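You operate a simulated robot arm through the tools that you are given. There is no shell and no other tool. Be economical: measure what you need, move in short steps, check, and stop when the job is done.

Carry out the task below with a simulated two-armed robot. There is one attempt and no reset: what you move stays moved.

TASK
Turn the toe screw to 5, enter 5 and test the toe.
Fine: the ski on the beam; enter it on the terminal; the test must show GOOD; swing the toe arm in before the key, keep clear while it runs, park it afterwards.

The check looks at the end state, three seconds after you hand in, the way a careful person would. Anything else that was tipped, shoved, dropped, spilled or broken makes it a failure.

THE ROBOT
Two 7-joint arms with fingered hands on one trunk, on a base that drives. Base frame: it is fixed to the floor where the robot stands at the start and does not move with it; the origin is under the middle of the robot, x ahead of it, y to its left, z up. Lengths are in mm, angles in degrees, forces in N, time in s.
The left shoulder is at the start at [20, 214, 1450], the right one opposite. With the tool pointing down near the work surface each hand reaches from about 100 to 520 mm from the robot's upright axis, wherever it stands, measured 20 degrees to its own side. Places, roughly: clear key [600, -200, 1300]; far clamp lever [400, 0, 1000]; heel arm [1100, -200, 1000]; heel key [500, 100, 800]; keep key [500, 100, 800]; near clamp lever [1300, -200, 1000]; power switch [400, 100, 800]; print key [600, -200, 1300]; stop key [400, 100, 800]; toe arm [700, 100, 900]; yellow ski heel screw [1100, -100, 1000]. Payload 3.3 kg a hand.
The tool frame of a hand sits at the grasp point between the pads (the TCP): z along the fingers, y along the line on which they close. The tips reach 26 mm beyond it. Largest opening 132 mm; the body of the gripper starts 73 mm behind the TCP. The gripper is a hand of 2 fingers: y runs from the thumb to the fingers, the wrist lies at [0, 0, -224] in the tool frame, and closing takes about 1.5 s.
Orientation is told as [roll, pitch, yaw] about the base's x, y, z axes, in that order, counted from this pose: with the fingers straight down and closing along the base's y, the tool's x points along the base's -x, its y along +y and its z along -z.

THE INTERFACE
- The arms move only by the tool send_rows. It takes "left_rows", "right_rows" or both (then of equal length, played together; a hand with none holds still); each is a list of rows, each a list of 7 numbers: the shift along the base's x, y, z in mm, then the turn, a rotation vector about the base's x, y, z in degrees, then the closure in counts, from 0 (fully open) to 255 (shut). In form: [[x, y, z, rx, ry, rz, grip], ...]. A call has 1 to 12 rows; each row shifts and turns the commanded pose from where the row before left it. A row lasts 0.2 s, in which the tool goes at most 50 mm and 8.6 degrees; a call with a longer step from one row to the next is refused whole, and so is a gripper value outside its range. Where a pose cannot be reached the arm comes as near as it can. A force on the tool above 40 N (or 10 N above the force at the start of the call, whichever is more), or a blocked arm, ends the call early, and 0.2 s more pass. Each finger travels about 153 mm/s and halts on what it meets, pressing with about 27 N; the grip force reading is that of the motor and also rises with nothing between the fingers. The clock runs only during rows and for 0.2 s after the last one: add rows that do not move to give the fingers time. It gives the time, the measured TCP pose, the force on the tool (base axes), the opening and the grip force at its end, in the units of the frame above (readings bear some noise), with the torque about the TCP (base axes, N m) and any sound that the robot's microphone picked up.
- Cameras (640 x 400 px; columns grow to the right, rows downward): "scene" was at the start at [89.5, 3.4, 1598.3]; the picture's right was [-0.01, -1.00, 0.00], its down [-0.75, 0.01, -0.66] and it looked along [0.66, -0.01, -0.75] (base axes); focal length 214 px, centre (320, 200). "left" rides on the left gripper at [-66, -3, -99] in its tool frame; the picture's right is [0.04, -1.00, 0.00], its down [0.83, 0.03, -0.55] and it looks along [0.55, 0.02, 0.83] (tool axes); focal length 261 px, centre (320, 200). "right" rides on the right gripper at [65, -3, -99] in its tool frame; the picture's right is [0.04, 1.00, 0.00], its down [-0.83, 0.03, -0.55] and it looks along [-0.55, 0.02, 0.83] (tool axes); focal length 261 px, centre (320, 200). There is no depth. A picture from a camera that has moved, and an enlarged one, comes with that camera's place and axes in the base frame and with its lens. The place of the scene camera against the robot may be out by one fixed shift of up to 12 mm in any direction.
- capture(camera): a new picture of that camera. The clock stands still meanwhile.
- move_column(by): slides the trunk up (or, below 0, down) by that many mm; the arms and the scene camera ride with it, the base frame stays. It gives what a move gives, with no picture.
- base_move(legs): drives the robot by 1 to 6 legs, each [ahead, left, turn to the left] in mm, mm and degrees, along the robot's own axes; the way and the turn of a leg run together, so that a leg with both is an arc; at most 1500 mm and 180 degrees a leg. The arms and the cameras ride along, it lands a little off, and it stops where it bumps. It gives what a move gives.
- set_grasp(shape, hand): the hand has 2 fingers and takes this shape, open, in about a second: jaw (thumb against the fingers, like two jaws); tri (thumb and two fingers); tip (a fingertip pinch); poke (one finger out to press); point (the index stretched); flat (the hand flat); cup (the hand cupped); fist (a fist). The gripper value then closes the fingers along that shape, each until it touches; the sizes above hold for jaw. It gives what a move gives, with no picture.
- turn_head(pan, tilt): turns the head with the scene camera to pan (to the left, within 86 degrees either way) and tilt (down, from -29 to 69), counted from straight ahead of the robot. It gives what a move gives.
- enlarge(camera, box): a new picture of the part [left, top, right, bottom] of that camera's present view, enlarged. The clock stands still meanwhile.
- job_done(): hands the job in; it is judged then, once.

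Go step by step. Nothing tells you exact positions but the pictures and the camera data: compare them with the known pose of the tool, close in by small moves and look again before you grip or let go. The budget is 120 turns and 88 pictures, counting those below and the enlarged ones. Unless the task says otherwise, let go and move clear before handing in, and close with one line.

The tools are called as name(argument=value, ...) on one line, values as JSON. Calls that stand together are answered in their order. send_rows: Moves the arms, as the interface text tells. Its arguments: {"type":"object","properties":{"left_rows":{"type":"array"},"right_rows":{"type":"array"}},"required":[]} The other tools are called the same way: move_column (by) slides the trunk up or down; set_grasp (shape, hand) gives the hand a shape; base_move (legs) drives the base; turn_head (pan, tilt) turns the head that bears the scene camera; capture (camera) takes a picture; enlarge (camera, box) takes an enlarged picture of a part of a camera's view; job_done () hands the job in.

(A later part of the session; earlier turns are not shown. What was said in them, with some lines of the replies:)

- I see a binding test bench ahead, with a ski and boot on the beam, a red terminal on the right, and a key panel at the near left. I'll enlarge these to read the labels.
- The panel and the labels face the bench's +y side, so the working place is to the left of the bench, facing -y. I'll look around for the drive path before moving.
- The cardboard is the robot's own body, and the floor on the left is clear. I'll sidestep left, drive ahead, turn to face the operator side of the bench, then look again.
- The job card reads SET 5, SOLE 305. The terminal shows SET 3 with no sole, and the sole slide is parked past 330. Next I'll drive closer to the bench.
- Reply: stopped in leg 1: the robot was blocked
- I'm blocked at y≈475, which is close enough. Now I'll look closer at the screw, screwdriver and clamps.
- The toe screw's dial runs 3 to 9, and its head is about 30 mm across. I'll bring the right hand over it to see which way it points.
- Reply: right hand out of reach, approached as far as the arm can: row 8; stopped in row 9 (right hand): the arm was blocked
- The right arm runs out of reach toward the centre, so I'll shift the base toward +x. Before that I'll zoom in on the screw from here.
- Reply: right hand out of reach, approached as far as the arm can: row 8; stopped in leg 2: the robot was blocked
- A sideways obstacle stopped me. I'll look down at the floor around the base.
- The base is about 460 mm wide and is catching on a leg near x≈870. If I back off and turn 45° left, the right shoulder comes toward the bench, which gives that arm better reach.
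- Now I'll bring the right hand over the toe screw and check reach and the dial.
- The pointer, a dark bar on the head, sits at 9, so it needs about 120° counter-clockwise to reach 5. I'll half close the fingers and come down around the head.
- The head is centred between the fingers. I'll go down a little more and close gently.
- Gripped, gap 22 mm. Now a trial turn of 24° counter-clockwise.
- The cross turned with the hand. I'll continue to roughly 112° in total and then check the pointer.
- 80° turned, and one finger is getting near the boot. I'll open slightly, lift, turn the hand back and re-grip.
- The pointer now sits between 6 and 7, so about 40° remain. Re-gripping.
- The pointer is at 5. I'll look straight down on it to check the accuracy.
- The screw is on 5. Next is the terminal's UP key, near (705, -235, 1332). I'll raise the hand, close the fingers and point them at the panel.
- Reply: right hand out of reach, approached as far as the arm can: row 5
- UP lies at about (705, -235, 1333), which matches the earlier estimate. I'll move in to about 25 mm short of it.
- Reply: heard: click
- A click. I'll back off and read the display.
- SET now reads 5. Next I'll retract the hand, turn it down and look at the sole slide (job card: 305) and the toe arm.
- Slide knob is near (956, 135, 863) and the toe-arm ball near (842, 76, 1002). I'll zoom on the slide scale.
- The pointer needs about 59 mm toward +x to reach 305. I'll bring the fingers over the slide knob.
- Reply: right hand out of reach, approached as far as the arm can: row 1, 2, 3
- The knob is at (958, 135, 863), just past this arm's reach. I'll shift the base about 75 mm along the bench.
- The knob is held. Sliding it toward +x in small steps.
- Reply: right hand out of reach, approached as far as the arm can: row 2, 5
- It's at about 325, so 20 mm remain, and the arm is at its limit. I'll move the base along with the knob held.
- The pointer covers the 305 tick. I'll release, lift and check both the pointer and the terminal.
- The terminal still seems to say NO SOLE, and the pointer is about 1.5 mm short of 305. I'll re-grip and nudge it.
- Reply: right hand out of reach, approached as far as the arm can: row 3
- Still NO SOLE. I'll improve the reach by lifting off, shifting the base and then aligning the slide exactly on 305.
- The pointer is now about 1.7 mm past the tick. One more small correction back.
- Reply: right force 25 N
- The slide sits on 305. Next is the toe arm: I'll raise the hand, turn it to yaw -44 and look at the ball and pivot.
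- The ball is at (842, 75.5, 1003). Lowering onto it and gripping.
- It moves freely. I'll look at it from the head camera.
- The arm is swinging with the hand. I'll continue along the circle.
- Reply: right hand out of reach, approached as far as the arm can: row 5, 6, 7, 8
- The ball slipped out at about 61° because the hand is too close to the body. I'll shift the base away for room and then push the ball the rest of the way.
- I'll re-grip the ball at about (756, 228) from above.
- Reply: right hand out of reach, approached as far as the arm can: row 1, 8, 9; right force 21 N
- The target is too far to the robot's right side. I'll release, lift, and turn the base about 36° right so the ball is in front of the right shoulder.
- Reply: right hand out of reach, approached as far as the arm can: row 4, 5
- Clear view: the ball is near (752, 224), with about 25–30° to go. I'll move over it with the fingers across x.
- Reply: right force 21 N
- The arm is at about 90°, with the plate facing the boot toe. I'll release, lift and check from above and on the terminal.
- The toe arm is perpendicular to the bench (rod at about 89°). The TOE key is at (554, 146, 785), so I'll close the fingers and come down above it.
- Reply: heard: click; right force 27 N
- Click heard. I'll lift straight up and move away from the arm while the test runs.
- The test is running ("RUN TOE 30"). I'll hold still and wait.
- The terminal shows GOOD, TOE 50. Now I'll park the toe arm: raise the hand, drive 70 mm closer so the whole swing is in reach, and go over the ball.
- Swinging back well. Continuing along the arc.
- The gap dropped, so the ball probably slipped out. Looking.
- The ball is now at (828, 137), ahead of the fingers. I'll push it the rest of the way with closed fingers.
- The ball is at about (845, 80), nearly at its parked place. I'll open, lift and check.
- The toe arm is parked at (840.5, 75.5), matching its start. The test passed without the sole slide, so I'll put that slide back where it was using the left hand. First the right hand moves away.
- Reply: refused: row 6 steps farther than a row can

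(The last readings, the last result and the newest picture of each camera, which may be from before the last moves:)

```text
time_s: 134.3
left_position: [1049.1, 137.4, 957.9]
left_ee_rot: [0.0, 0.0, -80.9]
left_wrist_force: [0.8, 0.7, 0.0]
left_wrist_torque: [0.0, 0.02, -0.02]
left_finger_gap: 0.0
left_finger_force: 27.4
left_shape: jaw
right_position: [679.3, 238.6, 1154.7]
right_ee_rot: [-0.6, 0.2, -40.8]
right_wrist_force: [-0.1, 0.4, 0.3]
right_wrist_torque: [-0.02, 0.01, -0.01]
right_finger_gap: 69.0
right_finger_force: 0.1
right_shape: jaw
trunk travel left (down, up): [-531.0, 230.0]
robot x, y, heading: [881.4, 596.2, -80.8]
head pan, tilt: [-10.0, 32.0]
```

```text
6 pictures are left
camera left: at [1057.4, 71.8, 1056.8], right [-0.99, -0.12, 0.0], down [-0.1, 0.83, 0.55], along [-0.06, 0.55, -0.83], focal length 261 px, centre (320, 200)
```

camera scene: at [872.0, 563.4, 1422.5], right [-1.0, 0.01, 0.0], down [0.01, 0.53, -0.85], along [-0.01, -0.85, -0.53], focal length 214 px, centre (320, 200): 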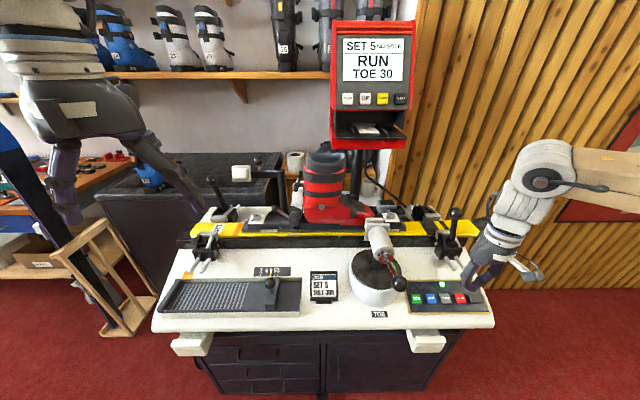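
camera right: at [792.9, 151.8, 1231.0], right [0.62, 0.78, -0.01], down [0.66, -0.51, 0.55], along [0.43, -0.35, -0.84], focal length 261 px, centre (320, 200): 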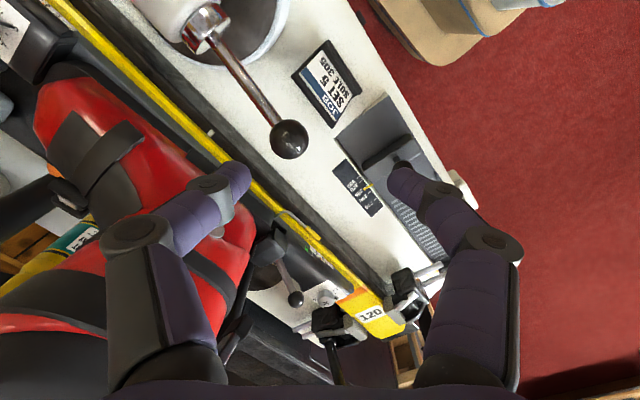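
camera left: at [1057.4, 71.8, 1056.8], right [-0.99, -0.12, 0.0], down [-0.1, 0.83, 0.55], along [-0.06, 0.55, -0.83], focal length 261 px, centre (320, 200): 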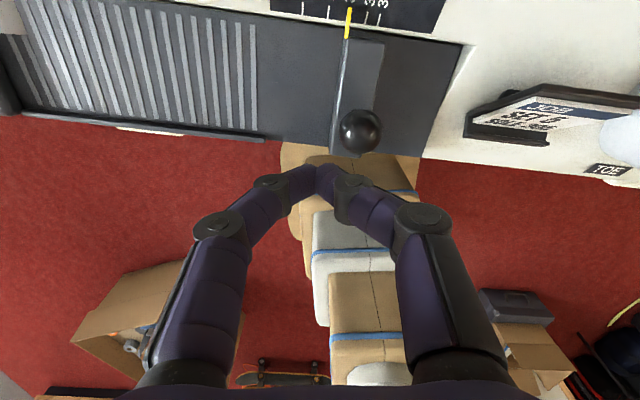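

send_rows(left_rows=[[10, -2, -20, 0, 0, 0, 255], [0, 0, -36, 0, 0, 0, 255], [0, 0, -36, 0, 0, 0, 255], [-10, 0, 0, 0, 0, 0, 255], [-10, 0, 0, 0, 0, 0, 255], [-10, 0, 0, 0, 0, 0, 255], [-10, 0, 0, 0, 0, 0, 255], [-10, 0, 0, 0, 0, 0, 255], [-10, 0, 0, 0, 0, 0, 255], [-8, 0, 0, 0, 0, 0, 255], [0, 0, 0, 0, 0, 0, 255]])

capture(camera="left")

```text
time_s: 136.8
left_position: [1017.2, 134.6, 866.6]
left_ee_rot: [0.2, 0.2, -78.2]
left_wrist_force: [0.1, 0.5, -1.1]
left_wrist_torque: [0.0, 0.0, -0.07]
left_finger_gap: 0.0
left_finger_force: 27.0
left_shape: jaw
left hand out of reach, approached as far as the arm can: row 10
right_position: [678.6, 239.6, 1153.7]
right_ee_rot: [-0.6, 0.3, -40.9]
right_wrist_force: [0.0, -0.5, 0.5]
right_wrist_torque: [0.01, 0.0, 0.03]
right_finger_gap: 69.2
right_finger_force: 0.2
right_shape: jaw
trunk travel left (down, up): [-531.0, 230.0]
robot x, y, heading: [880.3, 595.2, -80.9]
head pan, tilt: [-10.0, 32.0]
```

```text
5 pictures are left
camera left: at [1028.8, 69.1, 966.0], right [-0.99, -0.16, 0.0], down [-0.14, 0.82, 0.56], along [-0.09, 0.55, -0.83], focal length 261 px, centre (320, 200)
```

left: 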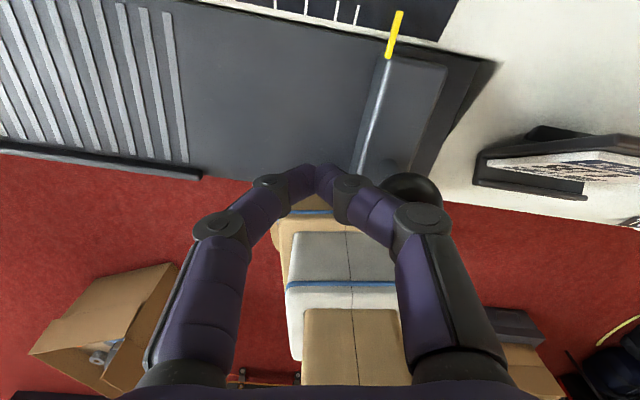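

About 18 mm remain and the left arm is at its limit, so I'll carry the hand sideways with the base.

base_move(legs=[[-3, -17, 0]])

capture(camera="left")

```text
time_s: 137.5
left_position: [997.8, 131.7, 870.3]
left_ee_rot: [-0.1, -0.1, -78.3]
left_wrist_force: [-0.1, 0.0, 0.0]
left_wrist_torque: [0.0, -0.02, -0.02]
left_finger_gap: 0.0
left_finger_force: 27.2
left_shape: jaw
right_position: [661.0, 238.8, 1153.9]
right_ee_rot: [-0.5, 0.0, -40.7]
right_wrist_force: [-0.2, -0.3, 1.2]
right_wrist_torque: [-0.01, 0.0, 0.01]
right_finger_gap: 69.2
right_finger_force: 0.0
right_shape: jaw
trunk travel left (down, up): [-531.0, 230.0]
robot x, y, heading: [863.1, 595.1, -80.9]
head pan, tilt: [-10.0, 32.0]
```

```text
4 pictures are left
camera left: at [1009.0, 67.9, 969.6], right [-0.99, -0.16, 0.0], down [-0.13, 0.82, 0.55], along [-0.09, 0.54, -0.83], focal length 261 px, centre (320, 200)
```

left: 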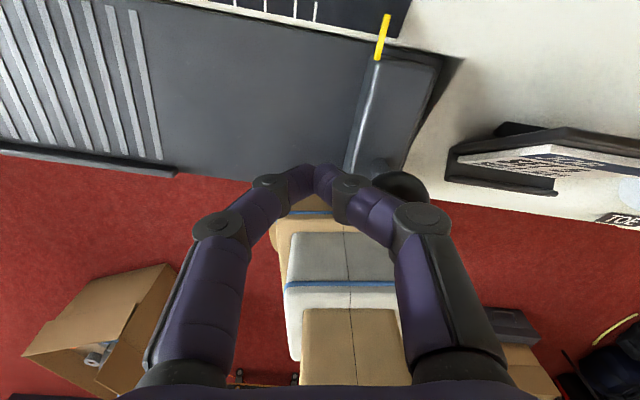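

Still roughly 5–8 mm short of its original place. One more small carry, then lift and check.

base_move(legs=[[-1, -6, 0]])

send_rows(left_rows=[[12, 0, 0, 0, 0, 0, 255], [12, 0, 0, 0, 0, 0, 255], [0, 0, 45, 0, 0, 0, 255], [0, 0, 45, 0, 0, 0, 255], [-12, 15, 30, 0, 0, 0, 255], [0, 45, 0, 0, 0, 0, 255], [0, 0, 0, 0, 0, 0, 255]])

turn_head(pan=10, tilt=55)

capture(camera="scene")

```text
time_s: 138.3
left_position: [996.2, 130.5, 871.2]
left_ee_rot: [-0.1, 0.1, -77.8]
left_wrist_force: [3.4, -0.5, 1.2]
left_wrist_torque: [0.01, 0.04, 0.0]
left_finger_gap: 0.0
left_finger_force: 27.2
left_shape: jaw
right_position: [655.9, 239.3, 1154.1]
right_ee_rot: [-0.6, 0.2, -40.8]
right_wrist_force: [0.1, 0.4, -0.2]
right_wrist_torque: [-0.02, -0.02, 0.0]
right_finger_gap: 69.4
right_finger_force: 0.1
right_shape: jaw
trunk travel left (down, up): [-531.0, 230.0]
robot x, y, heading: [858.8, 597.6, -80.8]
head pan, tilt: [-10.0, 32.0]
```

```text
time_s: 139.9
left_position: [1007.1, 188.2, 991.1]
left_ee_rot: [0.0, -0.1, -77.8]
left_wrist_force: [-0.5, -0.1, -1.3]
left_wrist_torque: [0.0, 0.03, -0.02]
left_finger_gap: 0.0
left_finger_force: 27.7
left_shape: jaw
right_position: [654.7, 239.1, 1153.5]
right_ee_rot: [-0.6, 0.2, -40.8]
right_wrist_force: [0.0, -0.7, 0.4]
right_wrist_torque: [0.01, -0.01, -0.02]
right_finger_gap: 69.5
right_finger_force: 0.0
right_shape: jaw
trunk travel left (down, up): [-531.0, 230.0]
robot x, y, heading: [857.8, 593.8, -80.7]
head pan, tilt: [-10.0, 32.0]
```

```text
time_s: 140.7
left_position: [1007.3, 189.7, 990.4]
left_ee_rot: [-0.1, 0.0, -77.8]
left_wrist_force: [0.3, 0.5, 1.0]
left_wrist_torque: [-0.01, 0.0, 0.03]
left_finger_gap: 0.0
left_finger_force: 27.3
left_shape: jaw
right_position: [655.4, 239.6, 1154.0]
right_ee_rot: [-0.4, 0.2, -40.8]
right_wrist_force: [0.5, 0.7, 0.1]
right_wrist_torque: [0.01, 0.02, -0.04]
right_finger_gap: 69.2
right_finger_force: 0.0
right_shape: jaw
trunk travel left (down, up): [-531.0, 230.0]
robot x, y, heading: [856.7, 596.4, -80.8]
head pan, tilt: [10.0, 55.0]
```

```text
3 pictures are left
camera scene: at [884.2, 516.9, 1389.8], right [-0.95, -0.33, 0.0], down [-0.27, 0.77, -0.57], along [0.19, -0.54, -0.82], focal length 214 px, centre (320, 200)
```

scene: 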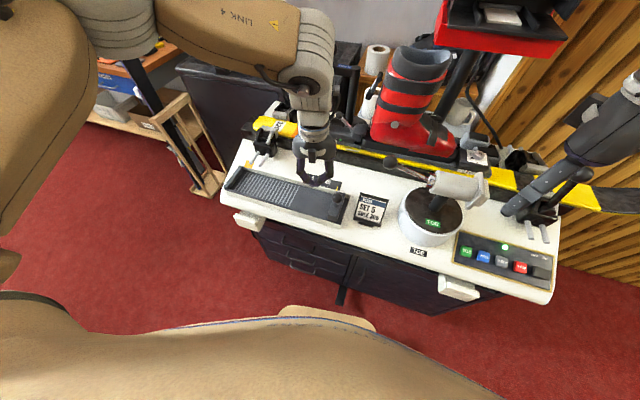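

The slide met resistance at its end stop, as at the start. Now I'll raise both hands clear and back off.

send_rows(left_rows=[[0, 10, 45, 0, 0, 0, 200], [0, 10, 45, 0, 0, 0, 150], [10, 10, 45, 0, 0, 0, 100], [10, 10, 45, 0, 0, 0, 50], [10, 10, 40, 0, 0, 0, 0]], right_rows=[[0, 5, 30, 0, 0, 0, 120], [0, 5, 30, 0, 0, 0, 120], [0, 5, 30, 0, 0, 0, 120], [0, 5, 30, 0, 0, 0, 120], [0, 5, 30, 0, 0, 0, 120]])

base_move(legs=[[-150, 0, 0]])

turn_head(pan=-8, tilt=35)

capture(camera="scene")

```text
time_s: 141.9
left_position: [1039.7, 242.0, 1211.6]
left_ee_rot: [-0.1, -0.1, -77.8]
left_wrist_force: [-1.4, 0.3, 0.3]
left_wrist_torque: [0.02, 0.02, 0.04]
left_finger_gap: 131.9
left_finger_force: 0.0
left_shape: jaw
right_position: [659.0, 261.8, 1299.1]
right_ee_rot: [-0.7, 0.2, -40.7]
right_wrist_force: [0.5, -0.6, -0.2]
right_wrist_torque: [-0.04, 0.0, -0.01]
right_finger_gap: 69.5
right_finger_force: 0.0
right_shape: jaw
right hand out of reach, approached as far as the arm can: row 5
trunk travel left (down, up): [-531.0, 230.0]
robot x, y, heading: [855.7, 593.4, -80.9]
head pan, tilt: [10.0, 55.0]
```

```text
time_s: 143.3
left_position: [1016.7, 390.2, 1212.3]
left_ee_rot: [-0.1, -0.1, -77.6]
left_wrist_force: [-0.2, 0.1, 0.4]
left_wrist_torque: [-0.01, -0.03, -0.01]
left_finger_gap: 132.1
left_finger_force: 0.1
left_shape: jaw
right_position: [634.7, 409.8, 1298.3]
right_ee_rot: [-0.7, 0.1, -40.7]
right_wrist_force: [0.3, 0.6, -0.4]
right_wrist_torque: [-0.06, 0.01, 0.0]
right_finger_gap: 68.9
right_finger_force: 0.0
right_shape: jaw
trunk travel left (down, up): [-531.0, 230.0]
robot x, y, heading: [833.8, 746.7, -80.5]
head pan, tilt: [10.0, 55.0]
```

```text
time_s: 144.1
left_position: [1016.2, 389.1, 1211.7]
left_ee_rot: [-0.2, 0.0, -77.7]
left_wrist_force: [0.2, 0.0, 0.3]
left_wrist_torque: [0.0, 0.0, 0.01]
left_finger_gap: 132.0
left_finger_force: 0.0
left_shape: jaw
right_position: [635.0, 409.5, 1298.7]
right_ee_rot: [-0.7, 0.2, -40.7]
right_wrist_force: [-0.7, -1.0, 0.6]
right_wrist_torque: [-0.01, -0.01, 0.02]
right_finger_gap: 69.6
right_finger_force: 0.1
right_shape: jaw
trunk travel left (down, up): [-531.0, 230.0]
robot x, y, heading: [835.8, 746.8, -81.0]
head pan, tilt: [-8.0, 35.0]
```

```text
2 pictures are left
camera scene: at [838.9, 645.6, 1417.9], right [-1.0, -0.02, 0.0], down [-0.01, 0.57, -0.82], along [0.02, -0.82, -0.57], focal length 214 px, centre (320, 200)
```

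scene: 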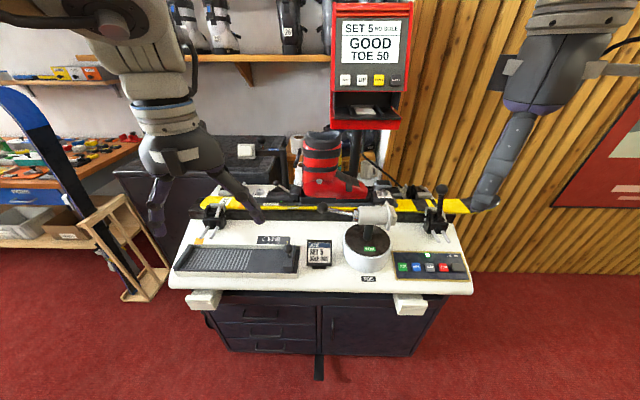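

enlarge(camera="scene", box=[230, 180, 422, 300])

```text
3.33 times, centred on (326, 240) of scene
camera zoom: at [838.9, 645.6, 1417.9], right [-1.0, -0.02, 0.0], down [-0.01, 0.57, -0.82], along [0.02, -0.82, -0.57], focal length 715 px, centre (300, 67)
```

zoom: 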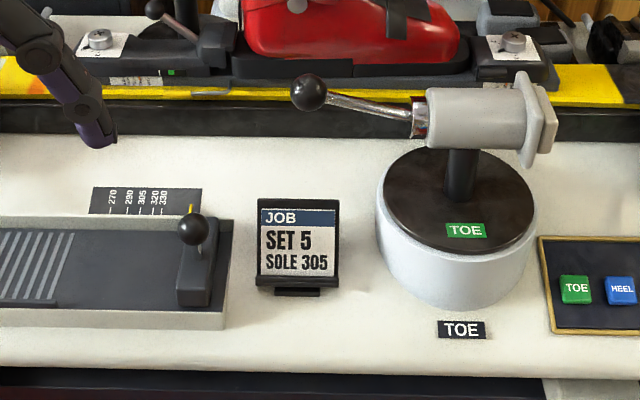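

The display shows SET 5, GOOD, TOE 50. The toe arm is parked, the slide is back at its stop and both hands are clear, so I'm handing in.

job_done()

```text
The job is handed in.
```

The toe screw is on 5, 5 is entered on the terminal, the toe test shows GOOD (TOE 50), the toe arm is parked again, and I set the sole slide to the card's 305 but pushed it back to its end stop because the test passed with NO SOLE.
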